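You operate a simulated robot arm through the tools that you are given. There is no shell and no other tool. Be economical: measure what you need, move in short steps, check, and stop when the job is done.

Carry out the task below with a simulated robot arm. There is one attempt and no reset: what you move stays moved.

Task
Take the black filter and leave it on the grey plate in sand tray six.

The check looks at the end state, three seconds after you hand in, the way a careful person would. Anything else that was tipped, shoved, dropped, spilled or broken makes it a failure.

Robot
A 6-joint arm with a two-finger parallel gripper, fixed in place. Base frame: the origin is at the foot of the arm, x ahead of it, y to its left, z up. Readings come in m, rad, newtons and seconds.
With the tool pointing down near the work surface it reaches from about 0.24 to 0.66 m from the base axis. Its first joint turns from -1.152 to 1.152 rad. Payload 2.9 kg.
Tool frame: the origin (TCP) lies between the finger pads and is the grasp point; the fingertips stand 0.03 m ahead of it; z points along the fingers, y is the line along which they close. The gripper opens to 0.11 m. The fingers are 0.02 m wide and 0.01 m thick; the gripper's body (0.048 by 0.112 m) begins 0.055 m behind the TCP.
Orientation is that of the tool frame in the base frame, as a unit quaternion [x, y, z, w]. With the fingers straight down and closing along the base's y, the tool's x points along the base's -x, its y along +y and its z along -z.

Tools
- The arm moves only by the tool servo_tool. Its arguments are lists of equal length, an entry for each row: "dp": the shift along the tool's x, y, z in mm, a list of three; "turn": the turn, a rotation vector about the tool's x, y, z in rad, a list of three. In form: {"dp": [[x, y, z], ...], "turn": [[wx, wy, wz], ...]}. A call has 1 to 10 rows; each row shifts and turns the commanded pose from where the row before left it, along the tool's axes as they then stand. "jaw" is the finger opening in mm, from 0 to 110, set as the call begins (left out, the last holds). Rows are played at 5 a second. More than 0.05 m and 0.15 rad between two rows, or a gripper value outside its range, and nothing of the call is played. Where a pose cannot be reached the arm comes as near as it can. A force on the tool above 40 N (or 10 N above the force at the start of the call, whichever is more), or a blocked arm, ends the call early, and 0.2 s more pass. Each finger travels about 0.108 m/s and halts on what it meets, pressing with about 22 N; the grip force reading is that of the motor and also rises with nothing between the fingers. The clock runs only during rows and for 0.2 s after the last one: add rows that do not move to give the fingers time. It gives the time, the measured TCP pose, the force on the tool (base axes), the opening and the grip force at its end, in the units of the frame above (readings bear some noise).
- Cameras (640 x 400 px; columns grow to the right, rows downward): "scene" is fixed at [0.0892, 0.4641, 1.3603]; the picture's right is [-0.46, -0.89, 0.00], its down [-0.69, 0.36, -0.63] and it looks along [0.56, -0.29, -0.77] (base axes); focal length 360 px, centre (320, 200). "wrist" rides on the gripper at [0.072, 0.017, -0.103] in the tool frame; the picture's right is [-0.23, 0.97, 0.00], its down [-0.76, -0.18, -0.62] and it looks along [-0.61, -0.14, 0.78] (tool axes); focal length 222 px, centre (320, 200). There is no depth. A picture from a camera that has moved, and an enlarged one, comes with that camera's place and axes in the base frame and with its lens.
- camera(camera): a new picture of that camera. No time passes.
- close_up(camera, box): a new picture of the part [left, top, right, bottom] of that camera's present view, enlarged. No time passes.
- hand_in(): hands the job in; it is judged then, once.

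Go step by step. Nothing tells you positions but the pictures and the camera data: compare them with the known pose of the tool, close in by small moves and look again before you grip or let go. The budget is 90 turns and 38 pictures, counting those below and the enlarged ones. Unless the task says otherwise, let go and move clear before handing in, and close with one line.

The tools are called by a JSON object that holds its "op" and its "data". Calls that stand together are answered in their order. servo_tool: Moves the arm, as the interface text tells. Its arguments: {"type":"object","properties":{"dp":{"type":"array","items":{"type":"array","items":{"type":"number"}}},"turn":{"type":"array","items":{"type":"array","items":{"type":"number"}}},"jaw":{"type":"number"}},"required":["dp","turn"]} The other tools are called the same way: camera (camera) takes a picture; close_up (camera, box) takes an enlarged picture of a part of a camera's view; hand_in () hands the job in.

At the start:

```text
clock: 0.0
tcp_pos: [0.3864, 0.0156, 0.9649]
orientation: [0.0, 1.0, 0.0, 0.0]
ft_force: [-0.5, -0.3, -0.4]
opening: 0.1101
finger_force: 0.0
```

scene: 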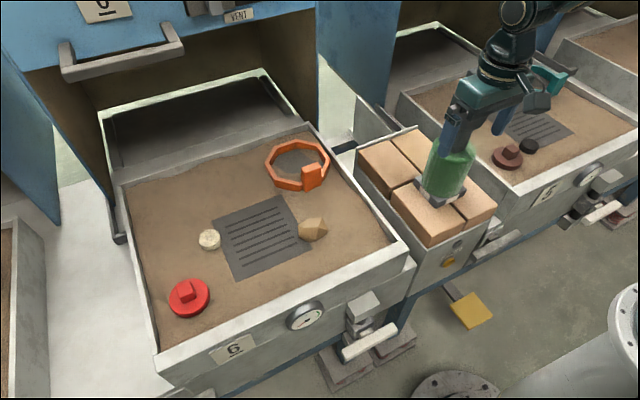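
wrist: 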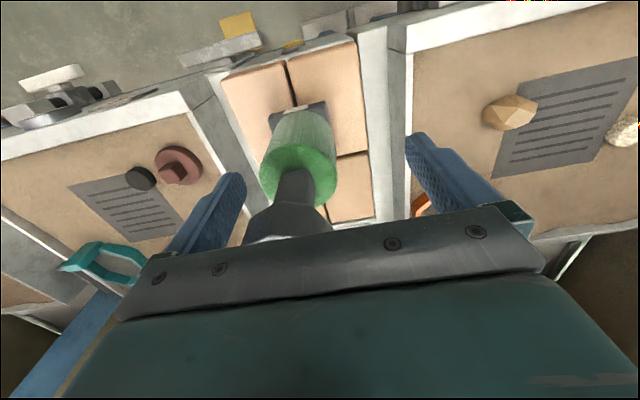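

I see tray 6 on the left (the robot's left), tray 5 on the right with a small black cylinder beside a dark red part, and a green object on bricks between the trays. I'll look closer at both areas.

{"op": "close_up", "data": {"camera": "scene", "box": [400, 40, 640, 240]}}

{"op": "close_up", "data": {"camera": "wrist", "box": [0, 80, 320, 280]}}

{"op": "close_up", "data": {"camera": "scene", "box": [120, 120, 400, 340]}}

```text
2.00 times, centred on (520, 140) of scene
camera zoom: at [0.0892, 0.4641, 1.3603], right [-0.46, -0.89, 0.0], down [-0.69, 0.36, -0.63], along [0.56, -0.29, -0.77], focal length 720 px, centre (-80, 320)
```

zoom: 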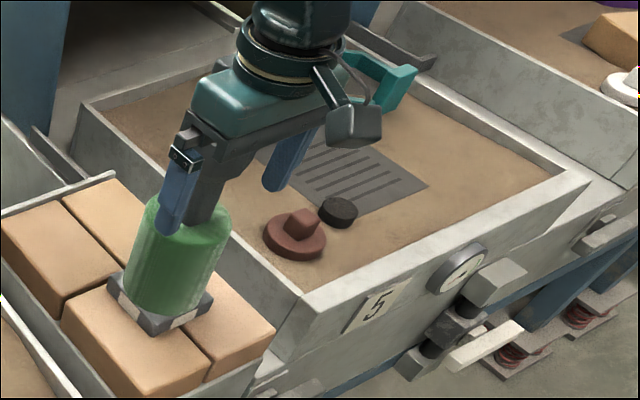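

```text
2.00 times, centred on (160, 180) of wrist
camera zoom: at [0.3151, 0.033, 1.0679], right [0.23, 0.97, 0.0], down [0.76, -0.18, 0.62], along [0.61, -0.14, -0.78], focal length 444 px, centre (640, 240)
```

zoom: 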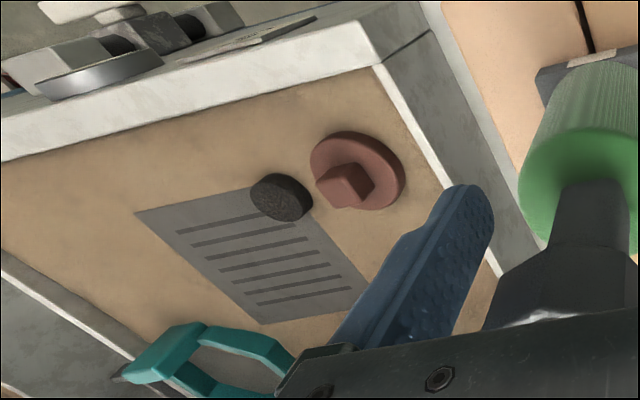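

```text
1.82 times, centred on (260, 230) of scene
camera zoom: at [0.0892, 0.4641, 1.3603], right [-0.46, -0.89, 0.0], down [-0.69, 0.36, -0.63], along [0.56, -0.29, -0.77], focal length 654 px, centre (429, 146)
```

zoom: 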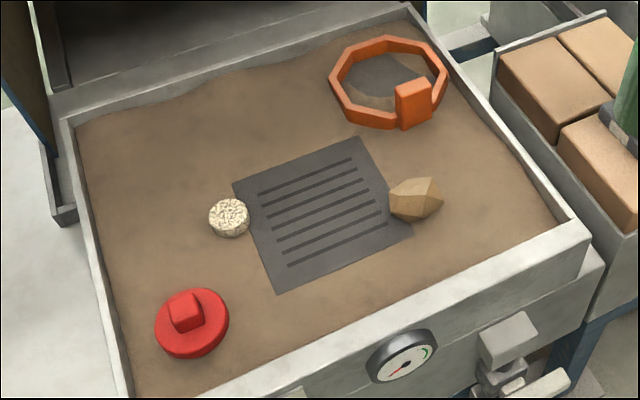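

The black filter is the small dark disc lying at the edge of tray 5's plate; the empty target is tray 6's grey plate. A green brush with a handle stands right under the gripper, so I rise straight up first and look again.

{"op": "servo_tool", "data": {"dp": [[0, 0, -30], [0, 0, -30], [0, 0, -30], [0, 0, -30], [0, 0, 0]], "turn": [[0, 0, 0], [0, 0, 0], [0, 0, 0], [0, 0, 0], [0, 0, 0]]}}

{"op": "camera", "data": {"camera": "wrist"}}

{"op": "camera", "data": {"camera": "scene"}}

```text
clock: 1.2
tcp_pos: [0.3874, 0.0157, 1.0855]
orientation: [0.001, 1.0, 0.0, -0.001]
ft_force: [0.3, 0.4, -0.4]
opening: 0.1103
finger_force: 0.0
```

```text
32 pictures are left
camera wrist: at [0.3153, 0.0327, 1.1882], right [0.23, 0.97, 0.0], down [0.76, -0.18, 0.62], along [0.61, -0.14, -0.78], focal length 222 px, centre (320, 200)
```

wrist: 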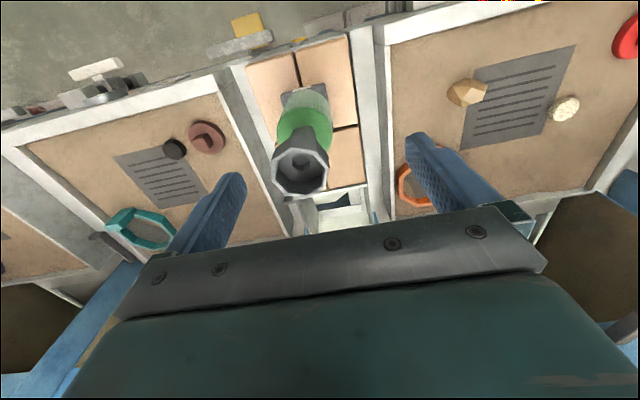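

```text
31 pictures are left
```

scene: 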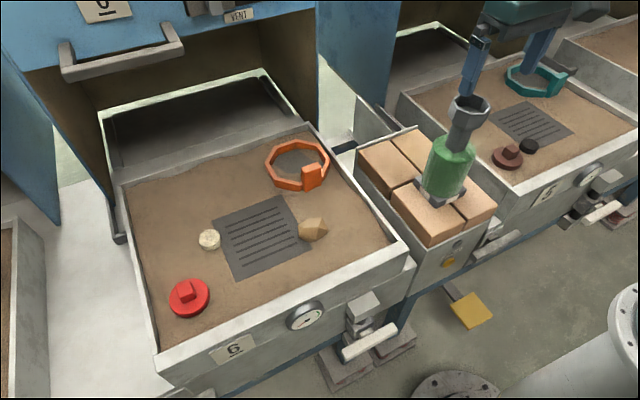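

The bottle's top is around z≈0.96, so at z≈1.085 I can pass over. I estimate the filter at about (0.448, -0.312, 0.75), with the red-brown part about 7 cm from it on the +y side, so I'll close along base x. I'm moving over it high up first, then turning.

{"op": "servo_tool", "data": {"dp": [[-7, -40, 0], [-7, -40, 0], [-7, -40, 0], [-7, -40, 0], [-7, -40, 0], [-7, -40, 0], [-7, -40, 0], [-7, -40, 0], [0, 0, 0]], "turn": [[0, 0, 0], [0, 0, 0], [0, 0, 0], [0, 0, 0], [0, 0, 0], [0, 0, 0], [0, 0, 0], [0, 0, 0], [0, 0, 0]]}}

{"op": "servo_tool", "data": {"dp": [[0, 0, 0], [0, 0, 0], [0, 0, 0], [0, 0, 0], [0, 0, 0], [0, 0, 0], [0, 0, 0], [0, 0, 0], [0, 0, 0], [0, 0, 0]], "turn": [[0, 0, 0.149], [0, 0, 0.149], [0, 0, 0.149], [0, 0, 0.149], [0, 0, 0.149], [0, 0, 0.149], [0, 0, 0.149], [0, 0, 0.149], [0, 0, 0.149], [0, 0, 0.149]]}}

{"op": "servo_tool", "data": {"dp": [[0, 0, 0], [0, 0, 0]], "turn": [[0, 0, 0.081], [0, 0, 0]]}}

{"op": "camera", "data": {"camera": "wrist"}}

```text
clock: 3.2
tcp_pos: [0.4444, -0.3046, 1.0843]
orientation: [0.0, 1.0, -0.001, 0.0]
ft_force: [0.0, -0.2, -0.2]
opening: 0.1097
finger_force: 0.0
```

```text
clock: 5.4
tcp_pos: [0.444, -0.3037, 1.0848]
orientation: [0.679, 0.734, -0.001, 0.0]
ft_force: [0.5, -0.1, 0.4]
opening: 0.11
finger_force: 0.0
```

```text
clock: 6.0
tcp_pos: [0.4437, -0.3035, 1.0853]
orientation: [0.708, 0.706, 0.0, 0.0]
ft_force: [0.2, 0.3, -0.4]
opening: 0.1104
finger_force: 0.0
```

```text
30 pictures are left
camera wrist: at [0.4608, -0.2316, 1.188], right [0.97, -0.23, 0.0], down [-0.18, -0.76, 0.62], along [-0.14, -0.61, -0.78], focal length 222 px, centre (320, 200)
```

wrist: 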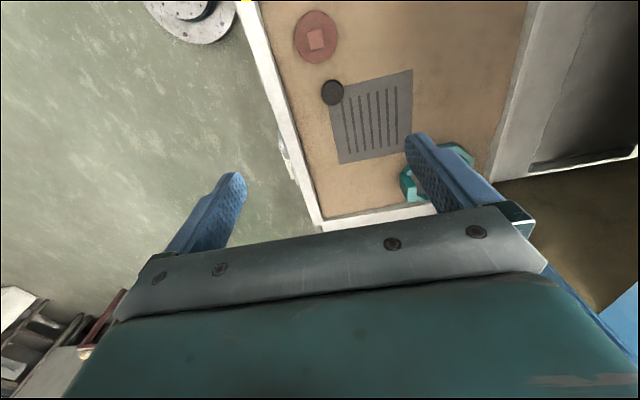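

The tool is turned and the camera looks from the +y side. The filter now appears near (0.458, -0.33); I go down part way and look again.

{"op": "servo_tool", "data": {"dp": [[-11, 6, 0], [-11, 6, 40], [0, 0, 40], [0, 0, 40], [0, 0, 40], [0, 0, 40], [0, 0, 0]], "turn": [[0, 0, 0], [0, 0, 0], [0, 0, 0], [0, 0, 0], [0, 0, 0], [0, 0, 0], [0, 0, 0]], "jaw": 80}}

{"op": "camera", "data": {"camera": "wrist"}}

{"op": "close_up", "data": {"camera": "scene", "box": [440, 70, 600, 200]}}

```text
clock: 7.6
tcp_pos: [0.457, -0.3261, 0.8855]
orientation: [0.707, 0.707, 0.0, 0.0]
ft_force: [-0.2, -0.2, 0.1]
opening: 0.08
finger_force: 0.0
```

```text
29 pictures are left
camera wrist: at [0.4725, -0.2533, 0.9883], right [0.97, -0.23, 0.0], down [-0.18, -0.76, 0.62], along [-0.14, -0.61, -0.78], focal length 222 px, centre (320, 200)
```

wrist: 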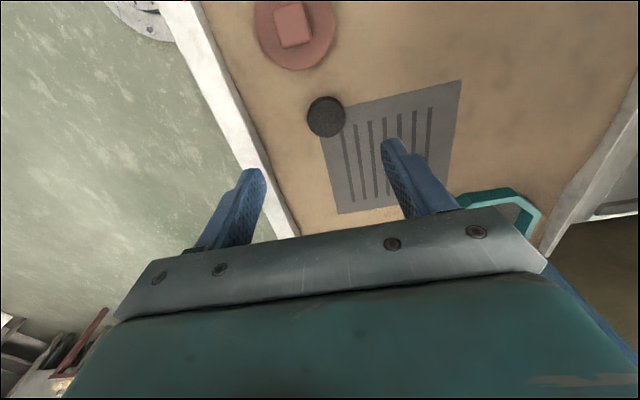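

```text
3.08 times, centred on (520, 135) of scene
camera zoom: at [0.0892, 0.4641, 1.3603], right [-0.46, -0.89, 0.0], down [-0.69, 0.36, -0.63], along [0.56, -0.29, -0.77], focal length 1108 px, centre (-295, 400)
```

zoom: 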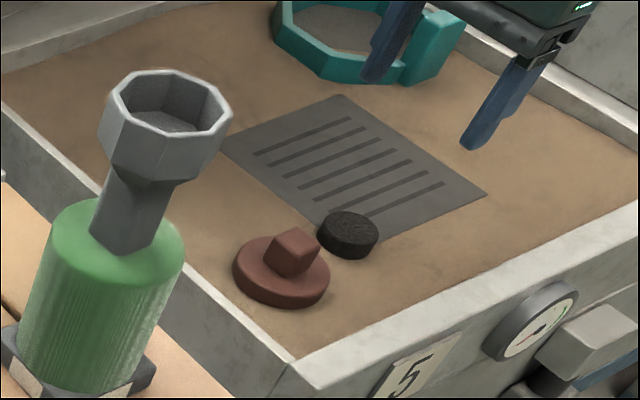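

The filter triangulates to about (0.460, -0.332), top z≈0.742, roughly 42 mm wide. I'll centre and go down to just above it.

{"op": "servo_tool", "data": {"dp": [[-6, 4, 20], [0, 0, 30], [0, 0, 30], [0, 0, 15], [0, 0, 0]], "turn": [[0, 0, 0], [0, 0, 0], [0, 0, 0], [0, 0, 0], [0, 0, 0]]}}

{"op": "camera", "data": {"camera": "wrist"}}

{"op": "close_up", "data": {"camera": "scene", "box": [470, 90, 590, 190]}}

```text
clock: 8.8
tcp_pos: [0.4598, -0.332, 0.7887]
orientation: [0.707, 0.707, 0.001, 0.0]
ft_force: [0.2, -1.3, 0.3]
opening: 0.0799
finger_force: 0.0
```

```text
27 pictures are left
camera wrist: at [0.4776, -0.259, 0.8923], right [0.97, -0.23, 0.0], down [-0.18, -0.76, 0.62], along [-0.14, -0.61, -0.78], focal length 222 px, centre (320, 200)
```

wrist: 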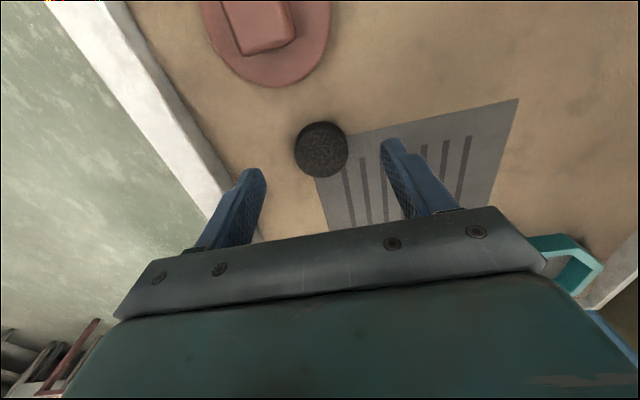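

```text
4.00 times, centred on (530, 140) of scene
camera zoom: at [0.0892, 0.4641, 1.3603], right [-0.46, -0.89, 0.0], down [-0.69, 0.36, -0.63], along [0.56, -0.29, -0.77], focal length 1440 px, centre (-520, 440)
```

zoom: 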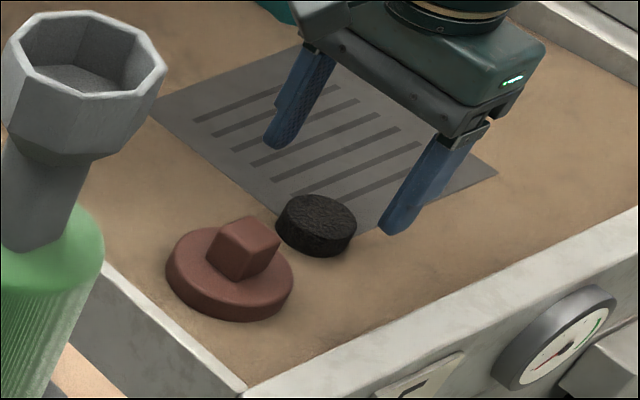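

The fingers straddle the filter with margin on both sides, and the midpoint agrees in both views. I descend the last 31 mm and close.

{"op": "servo_tool", "data": {"dp": [[0, 0, 12], [0, 0, 12], [0, 0, 7], [0, 0, 0]], "turn": [[0, 0, 0], [0, 0, 0], [0, 0, 0], [0, 0, 0]]}}

{"op": "close_up", "data": {"camera": "scene", "box": [470, 90, 590, 190]}}

{"op": "close_up", "data": {"camera": "wrist", "box": [200, 80, 440, 240]}}

```text
clock: 9.8
tcp_pos: [0.4585, -0.3312, 0.7585]
orientation: [0.707, 0.707, 0.0, 0.001]
ft_force: [-0.8, 0.1, 0.4]
opening: 0.0801
finger_force: 0.1
```

```text
4.00 times, centred on (530, 140) of scene
camera zoom: at [0.0892, 0.4641, 1.3603], right [-0.46, -0.89, 0.0], down [-0.69, 0.36, -0.63], along [0.56, -0.29, -0.77], focal length 1440 px, centre (-520, 440)
```

zoom: 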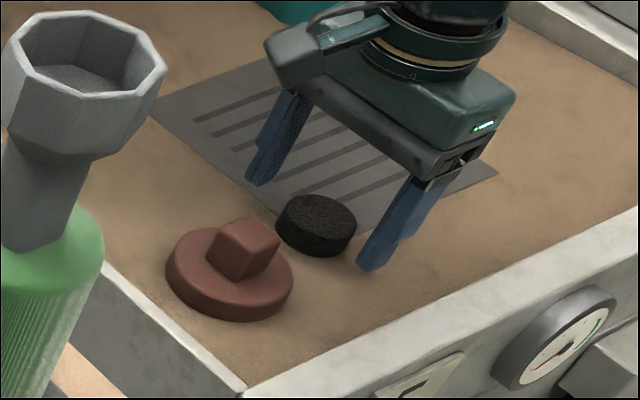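

```text
2.50 times, centred on (320, 160) of wrist
camera zoom: at [0.4769, -0.2592, 0.8618], right [0.97, -0.23, 0.0], down [-0.18, -0.76, 0.62], along [-0.14, -0.61, -0.78], focal length 555 px, centre (320, 300)
```

zoom: 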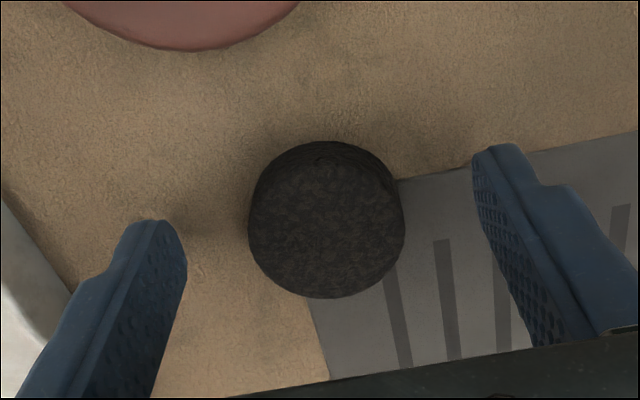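

The filter sits between the fingertips in both views, clear of the red-brown part. Closing now.

{"op": "servo_tool", "data": {"dp": [[0, 0, 0], [0, 0, 0], [0, 0, 0], [0, 0, 0]], "turn": [[0, 0, 0], [0, 0, 0], [0, 0, 0], [0, 0, 0]], "jaw": 20}}

{"op": "close_up", "data": {"camera": "wrist", "box": [200, 80, 440, 240]}}

```text
clock: 10.8
tcp_pos: [0.4615, -0.3318, 0.7588]
orientation: [0.707, 0.708, 0.0, 0.001]
ft_force: [0.4, -0.3, 0.4]
opening: 0.0422
finger_force: 21.5
```

```text
2.50 times, centred on (320, 160) of wrist
camera zoom: at [0.4769, -0.2591, 0.8619], right [0.97, -0.23, 0.0], down [-0.18, -0.76, 0.62], along [-0.14, -0.61, -0.78], focal length 555 px, centre (320, 300)
```

zoom: 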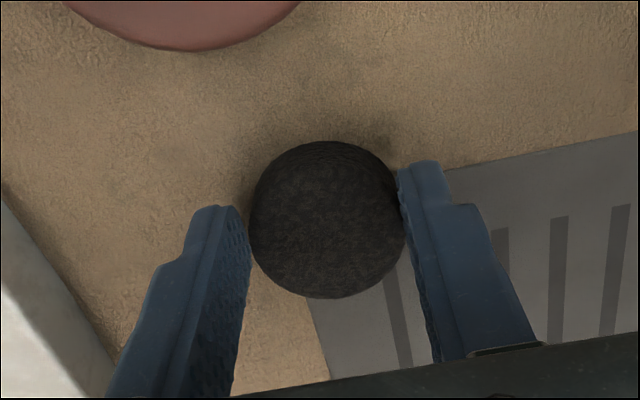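

It's gripped at 42 mm, matching the expected diameter. I lift gently and check.

{"op": "servo_tool", "data": {"dp": [[0, 0, -10], [0, 0, -20], [0, 0, -30], [0, 0, -30], [0, 0, 0]], "turn": [[0, 0, 0], [0, 0, 0], [0, 0, 0], [0, 0, 0], [0, 0, 0]]}}

{"op": "camera", "data": {"camera": "wrist"}}

{"op": "close_up", "data": {"camera": "scene", "box": [440, 40, 600, 190]}}

```text
clock: 12.0
tcp_pos: [0.4589, -0.3317, 0.849]
orientation: [0.707, 0.707, -0.001, 0.0]
ft_force: [-1.0, -0.1, -0.5]
opening: 0.0421
finger_force: 22.3
```

```text
22 pictures are left
camera wrist: at [0.4761, -0.2599, 0.9519], right [0.97, -0.23, 0.0], down [-0.18, -0.76, 0.62], along [-0.14, -0.61, -0.78], focal length 222 px, centre (320, 200)
```

wrist: 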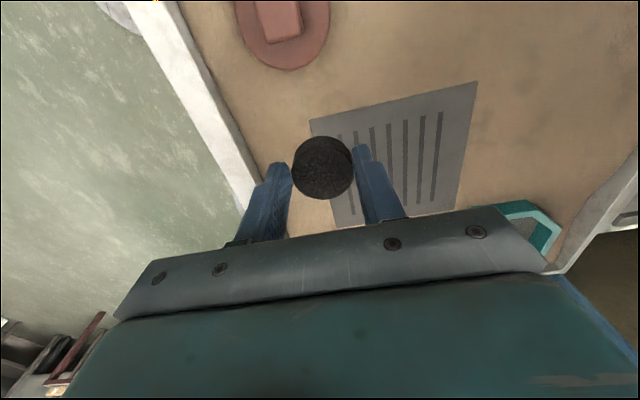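

```text
2.67 times, centred on (520, 115) of scene
camera zoom: at [0.0892, 0.4641, 1.3603], right [-0.46, -0.89, 0.0], down [-0.69, 0.36, -0.63], along [0.56, -0.29, -0.77], focal length 960 px, centre (-213, 427)
```

zoom: 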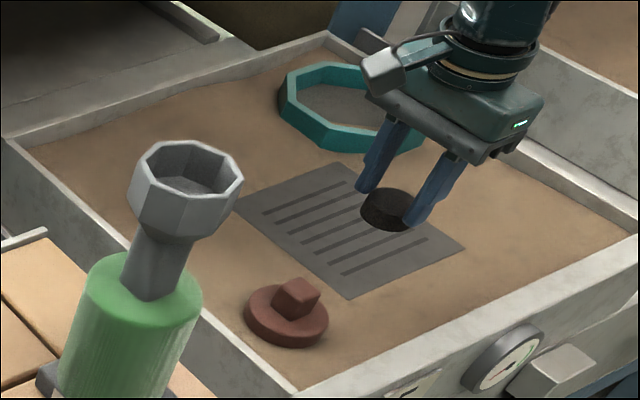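

The filter is held level and the neighbour was not disturbed. Tray 6's plate spans about x 0.44–0.60, y 0.30–0.46, so I aim for (0.505, 0.385); I rise over the bottle's height and cross.

{"op": "servo_tool", "data": {"dp": [[0, 0, -45], [0, 0, -45], [0, 0, -45], [0, 0, -45], [0, 0, -45], [0, 0, 0]], "turn": [[0, 0, 0], [0, 0, 0], [0, 0, 0], [0, 0, 0], [0, 0, 0], [0, 0, 0]]}}

{"op": "servo_tool", "data": {"dp": [[36, 0, 0], [36, 0, 0], [36, 0, 0], [36, 0, 0], [36, 0, 0], [36, 0, 0], [36, 0, 0], [36, 0, 0], [36, 0, 0], [36, 0, 0]], "turn": [[0, 0, 0], [0, 0, 0], [0, 0, 0], [0, 0, 0], [0, 0, 0], [0, 0, 0], [0, 0, 0], [0, 0, 0], [0, 0, 0], [0, 0, 0]]}}

{"op": "servo_tool", "data": {"dp": [[36, 0, 0], [36, 0, 0], [36, 0, 0], [36, 0, 0], [36, 0, 0], [36, 0, 0], [36, 0, 0], [36, 0, 0], [36, 0, 0], [33, 0, 0]], "turn": [[0, 0, 0], [0, 0, 0], [0, 0, 0], [0, 0, 0], [0, 0, 0], [0, 0, 0], [0, 0, 0], [0, 0, 0], [0, 0, 0], [0, 0, 0]]}}

{"op": "camera", "data": {"camera": "scene"}}

{"op": "camera", "data": {"camera": "wrist"}}

```text
clock: 13.4
tcp_pos: [0.4584, -0.3325, 1.0743]
orientation: [0.707, 0.707, 0.0, -0.001]
ft_force: [0.2, -0.2, 0.3]
opening: 0.0418
finger_force: 21.9
```

```text
clock: 15.6
tcp_pos: [0.4596, 0.0292, 1.0737]
orientation: [0.708, 0.706, -0.001, 0.001]
ft_force: [-0.5, -0.3, -0.5]
opening: 0.0418
finger_force: 21.9
```

```text
clock: 17.8
tcp_pos: [0.4614, 0.3853, 1.0733]
orientation: [0.708, 0.706, 0.0, 0.0]
ft_force: [0.3, 0.4, -0.2]
opening: 0.042
finger_force: 21.9
```

```text
20 pictures are left
```

scene: 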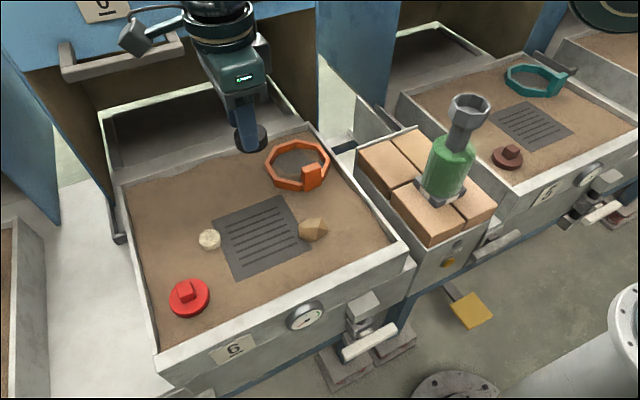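

```text
19 pictures are left
camera wrist: at [0.4774, 0.458, 1.1762], right [0.97, -0.23, 0.0], down [-0.18, -0.76, 0.62], along [-0.14, -0.61, -0.78], focal length 222 px, centre (320, 200)
```

wrist: 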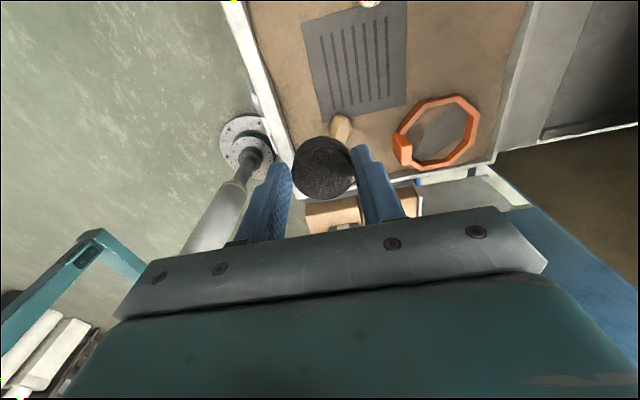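

The filter is over tray 6 and everything else is unchanged. I descend part way and shift forward toward (0.51, 0.387), staying clear of the rock.

{"op": "servo_tool", "data": {"dp": [[0, 0, 40], [0, 0, 40], [0, 0, 40], [0, 0, 40], [0, 0, 30], [1, 24, 20], [1, 24, 0], [0, 0, 0]], "turn": [[0, 0, 0], [0, 0, 0], [0, 0, 0], [0, 0, 0], [0, 0, 0], [0, 0, 0], [0, 0, 0], [0, 0, 0]]}}

{"op": "camera", "data": {"camera": "wrist"}}

{"op": "close_up", "data": {"camera": "scene", "box": [160, 100, 360, 300]}}

```text
clock: 19.6
tcp_pos: [0.5084, 0.3867, 0.864]
orientation: [0.707, 0.707, 0.0, 0.001]
ft_force: [-0.1, -0.2, -1.2]
opening: 0.0419
finger_force: 22.0
```

```text
18 pictures are left
camera wrist: at [0.5248, 0.4598, 0.9679], right [0.97, -0.23, 0.0], down [-0.18, -0.76, 0.62], along [-0.14, -0.61, -0.78], focal length 222 px, centre (320, 200)
```

wrist: 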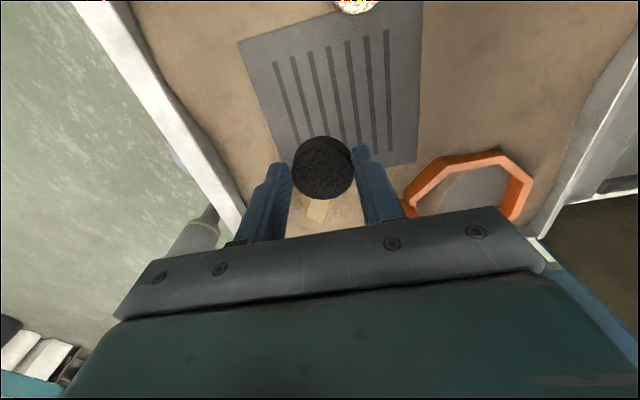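

```text
2.00 times, centred on (260, 200) of scene
camera zoom: at [0.0893, 0.4641, 1.3603], right [-0.46, -0.89, 0.0], down [-0.69, 0.36, -0.63], along [0.56, -0.29, -0.77], focal length 720 px, centre (440, 200)
```

zoom: 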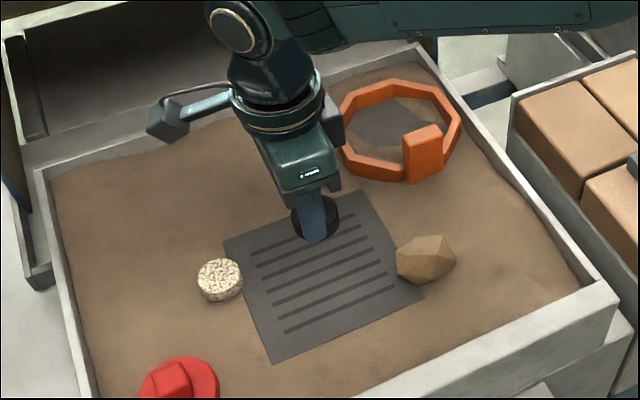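

The plate centre works out to about (0.525, 0.385), so the filter at (0.510, 0.387) is well inside it. I descend close to the surface and check.

{"op": "servo_tool", "data": {"dp": [[0, 5, 25], [0, 0, 25], [0, 0, 20], [0, 0, 15], [0, 0, 0]], "turn": [[0, 0, 0], [0, 0, 0], [0, 0, 0], [0, 0, 0], [0, 0, 0]]}}

{"op": "close_up", "data": {"camera": "wrist", "box": [200, 60, 460, 240]}}

{"op": "close_up", "data": {"camera": "scene", "box": [190, 160, 350, 290]}}

```text
clock: 20.8
tcp_pos: [0.5133, 0.388, 0.7792]
orientation: [0.707, 0.707, 0.0, 0.0]
ft_force: [0.6, 0.4, 0.0]
opening: 0.0418
finger_force: 22.7
```

```text
2.22 times, centred on (330, 150) of wrist
camera zoom: at [0.5298, 0.4599, 0.8823], right [0.97, -0.23, 0.0], down [-0.18, -0.76, 0.62], along [-0.14, -0.61, -0.78], focal length 494 px, centre (298, 311)
```

zoom: 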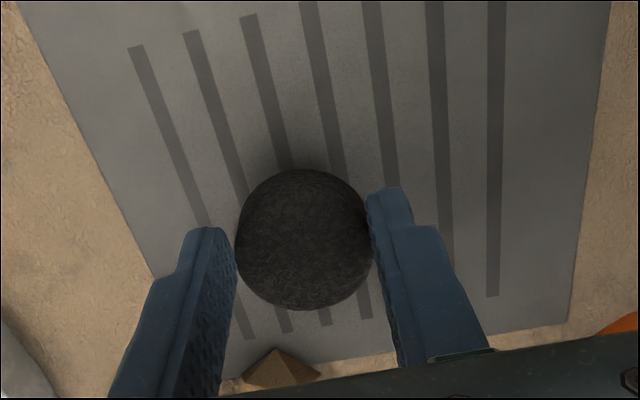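

```text
3.08 times, centred on (270, 225) of scene
camera zoom: at [0.0892, 0.4641, 1.3603], right [-0.46, -0.89, 0.0], down [-0.69, 0.36, -0.63], along [0.56, -0.29, -0.77], focal length 1108 px, centre (474, 123)
```

zoom: 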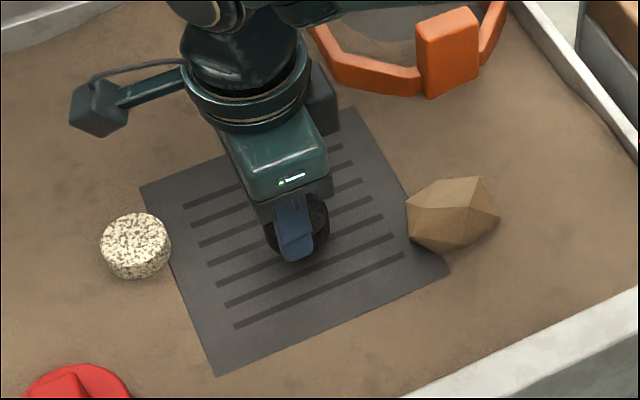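

The filter hangs level just above the plate, clear of rock and pellet. I lower in small steps, watching for contact.

{"op": "servo_tool", "data": {"dp": [[0, 0, 6], [0, 0, 5], [0, 0, 3], [0, 0, 0]], "turn": [[0, 0, 0], [0, 0, 0], [0, 0, 0], [0, 0, 0]]}}

{"op": "servo_tool", "data": {"dp": [[0, 0, 2], [0, 0, 0]], "turn": [[0, 0, 0], [0, 0, 0]]}}

{"op": "servo_tool", "data": {"dp": [[0, 0, 2], [0, 0, 0]], "turn": [[0, 0, 0], [0, 0, 0]]}}

```text
clock: 21.8
tcp_pos: [0.5144, 0.388, 0.7646]
orientation: [0.707, 0.707, 0.0, 0.001]
ft_force: [1.3, 0.1, -0.5]
opening: 0.0416
finger_force: 21.9
```

```text
clock: 22.4
tcp_pos: [0.5134, 0.3858, 0.7634]
orientation: [0.707, 0.707, 0.0, 0.0]
ft_force: [0.2, 0.5, 0.0]
opening: 0.042
finger_force: 21.9
```

```text
clock: 23.0
tcp_pos: [0.5127, 0.3876, 0.7613]
orientation: [0.708, 0.706, -0.001, 0.0]
ft_force: [-0.1, 0.5, -0.8]
opening: 0.0416
finger_force: 22.0
```

{"op": "servo_tool", "data": {"dp": [[0, 0, 1.5], [0, 0, 0]], "turn": [[0, 0, 0], [0, 0, 0]]}}

{"op": "close_up", "data": {"camera": "wrist", "box": [260, 100, 400, 220]}}

{"op": "close_up", "data": {"camera": "scene", "box": [230, 190, 310, 250]}}

```text
clock: 23.6
tcp_pos: [0.5132, 0.3873, 0.7584]
orientation: [0.708, 0.707, 0.0, -0.001]
ft_force: [0.7, -0.3, 0.9]
opening: 0.0416
finger_force: 22.1
```

```text
3.33 times, centred on (330, 160) of wrist
camera zoom: at [0.5302, 0.4598, 0.8623], right [0.97, -0.23, 0.0], down [-0.18, -0.76, 0.62], along [-0.14, -0.61, -0.78], focal length 740 px, centre (287, 333)
```

zoom: 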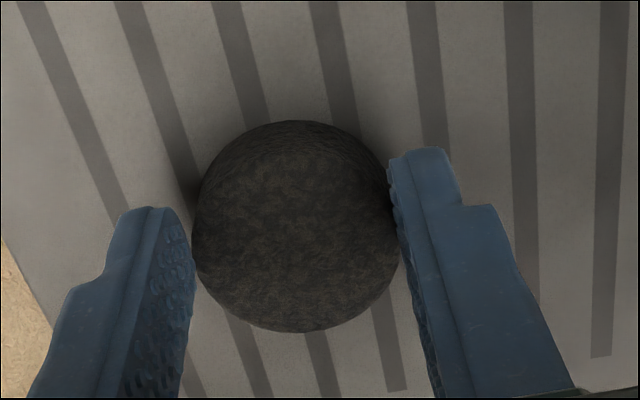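

```text
6.67 times, centred on (270, 220) of scene
camera zoom: at [0.0892, 0.4641, 1.3603], right [-0.46, -0.89, 0.0], down [-0.69, 0.36, -0.63], along [0.56, -0.29, -0.77], focal length 2400 px, centre (653, 67)
```

zoom: 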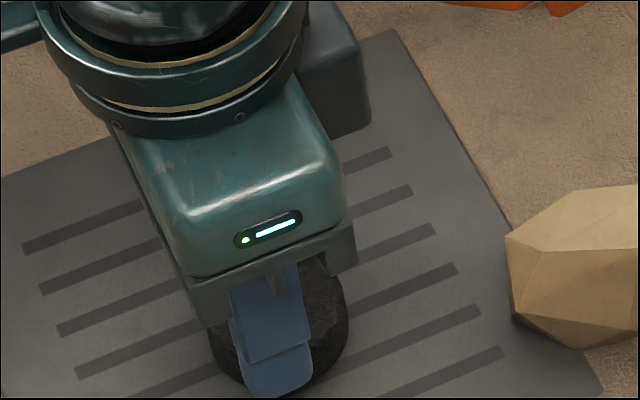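

Very near the plate but no contact force yet; I continue in 1 mm steps.

{"op": "servo_tool", "data": {"dp": [[0, 0, 1], [0, 0, 0]], "turn": [[0, 0, 0], [0, 0, 0]]}}

{"op": "servo_tool", "data": {"dp": [[0, 0, 1], [0, 0, 0]], "turn": [[0, 0, 0], [0, 0, 0]]}}

```text
clock: 24.2
tcp_pos: [0.5139, 0.3877, 0.76]
orientation: [0.708, 0.706, 0.001, 0.0]
ft_force: [-1.6, -1.5, 3.9]
opening: 0.0417
finger_force: 21.8
```

```text
clock: 24.8
tcp_pos: [0.5133, 0.3876, 0.7579]
orientation: [0.707, 0.707, 0.001, 0.0]
ft_force: [-2.4, -1.2, 13.1]
opening: 0.0416
finger_force: 22.0
```

The upward force (13 N) shows the filter is resting on the plate. I back off 1 mm to relieve the press and open moderately, keeping the fingers clear of everything.

{"op": "servo_tool", "data": {"dp": [[0, 0, -1], [0, 0, 0]], "turn": [[0, 0, 0], [0, 0, 0]]}}

{"op": "servo_tool", "data": {"dp": [[0, 0, 0], [0, 0, 0], [0, 0, 0]], "turn": [[0, 0, 0], [0, 0, 0], [0, 0, 0]], "jaw": 75}}

{"op": "close_up", "data": {"camera": "wrist", "box": [200, 60, 460, 240]}}

```text
clock: 25.4
tcp_pos: [0.5128, 0.3873, 0.7583]
orientation: [0.707, 0.707, 0.001, 0.0]
ft_force: [2.1, 1.5, 7.0]
opening: 0.0416
finger_force: 22.5
```

```text
clock: 26.2
tcp_pos: [0.5128, 0.3873, 0.7585]
orientation: [0.707, 0.707, 0.0, 0.0]
ft_force: [-0.6, 0.3, 0.8]
opening: 0.0754
finger_force: 0.1
```

```text
2.22 times, centred on (330, 150) of wrist
camera zoom: at [0.5299, 0.4595, 0.861], right [0.97, -0.23, 0.0], down [-0.18, -0.76, 0.62], along [-0.14, -0.61, -0.78], focal length 494 px, centre (298, 311)
```

zoom: 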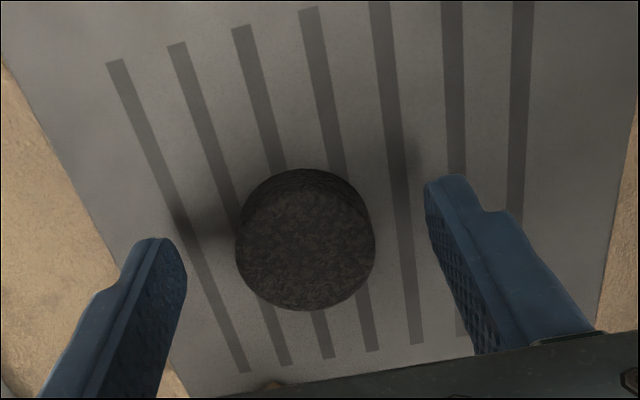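

The filter stands free on the plate. I rise straight up and take a last look.

{"op": "servo_tool", "data": {"dp": [[0, 0, -15], [0, 0, -35], [0, 0, -45], [0, 0, -45], [0, -20, -45], [0, -25, -45], [0, 0, 0]], "turn": [[0, 0, 0], [0, 0, 0], [0, 0, 0], [0, 0, 0], [0, 0, 0], [0, 0, 0], [0, 0, 0]]}}

{"op": "camera", "data": {"camera": "scene"}}

{"op": "close_up", "data": {"camera": "scene", "box": [190, 160, 350, 290]}}

```text
refused: row 6 steps farther than a row can; nothing moved
```

```text
11 pictures are left
```

scene: 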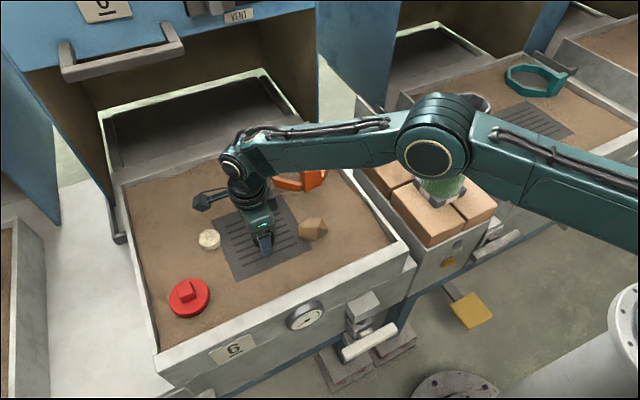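

```text
3.08 times, centred on (270, 225) of scene
camera zoom: at [0.0892, 0.4641, 1.3603], right [-0.46, -0.89, 0.0], down [-0.69, 0.36, -0.63], along [0.56, -0.29, -0.77], focal length 1108 px, centre (474, 123)
```

zoom: 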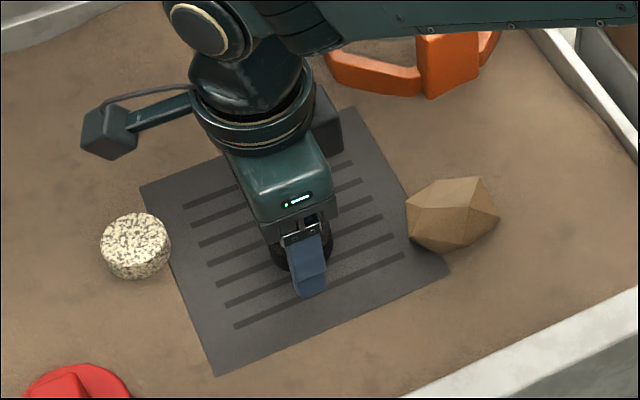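

The call was refused for one step that was too long, so nothing moved. I repeat the rise with shorter steps, straight up.

{"op": "servo_tool", "data": {"dp": [[0, 0, -15], [0, 0, -35], [0, 0, -45], [0, 0, -45], [0, 0, -45], [0, 0, -45], [0, 0, 0]], "turn": [[0, 0, 0], [0, 0, 0], [0, 0, 0], [0, 0, 0], [0, 0, 0], [0, 0, 0], [0, 0, 0]]}}

{"op": "camera", "data": {"camera": "scene"}}

{"op": "camera", "data": {"camera": "wrist"}}

```text
clock: 27.8
tcp_pos: [0.5139, 0.3865, 0.9897]
orientation: [0.707, 0.707, 0.0, -0.001]
ft_force: [0.6, -1.0, -0.8]
opening: 0.0751
finger_force: 0.1
```

```text
9 pictures are left
```

scene: 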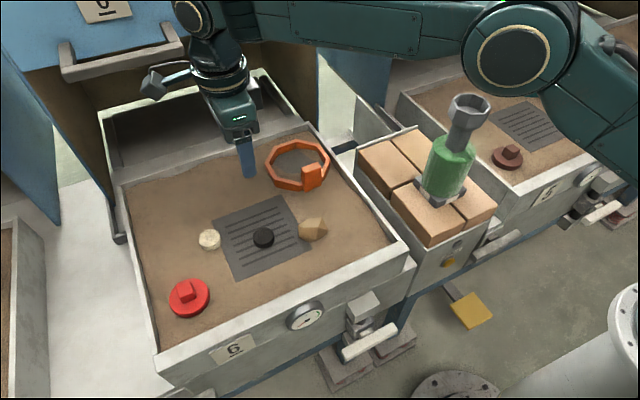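

```text
8 pictures are left
camera wrist: at [0.5303, 0.4591, 1.0921], right [0.97, -0.23, 0.0], down [-0.18, -0.76, 0.62], along [-0.14, -0.61, -0.78], focal length 222 px, centre (320, 200)
```

wrist: 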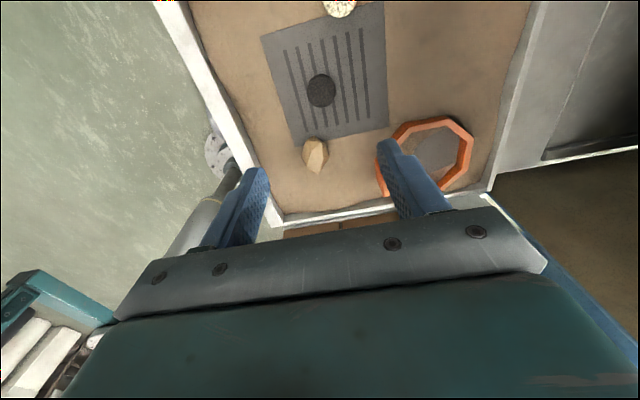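

The filter lies flat well inside tray 6's grey plate, nothing else has moved, and the arm is clear. I'm handing in.

{"op": "hand_in", "data": {}}

```text
The job is handed in.
```

The black filter is lying flat on the grey plate in sand tray six, the gripper is open and clear of it, and in the last pictures nothing else looks moved.
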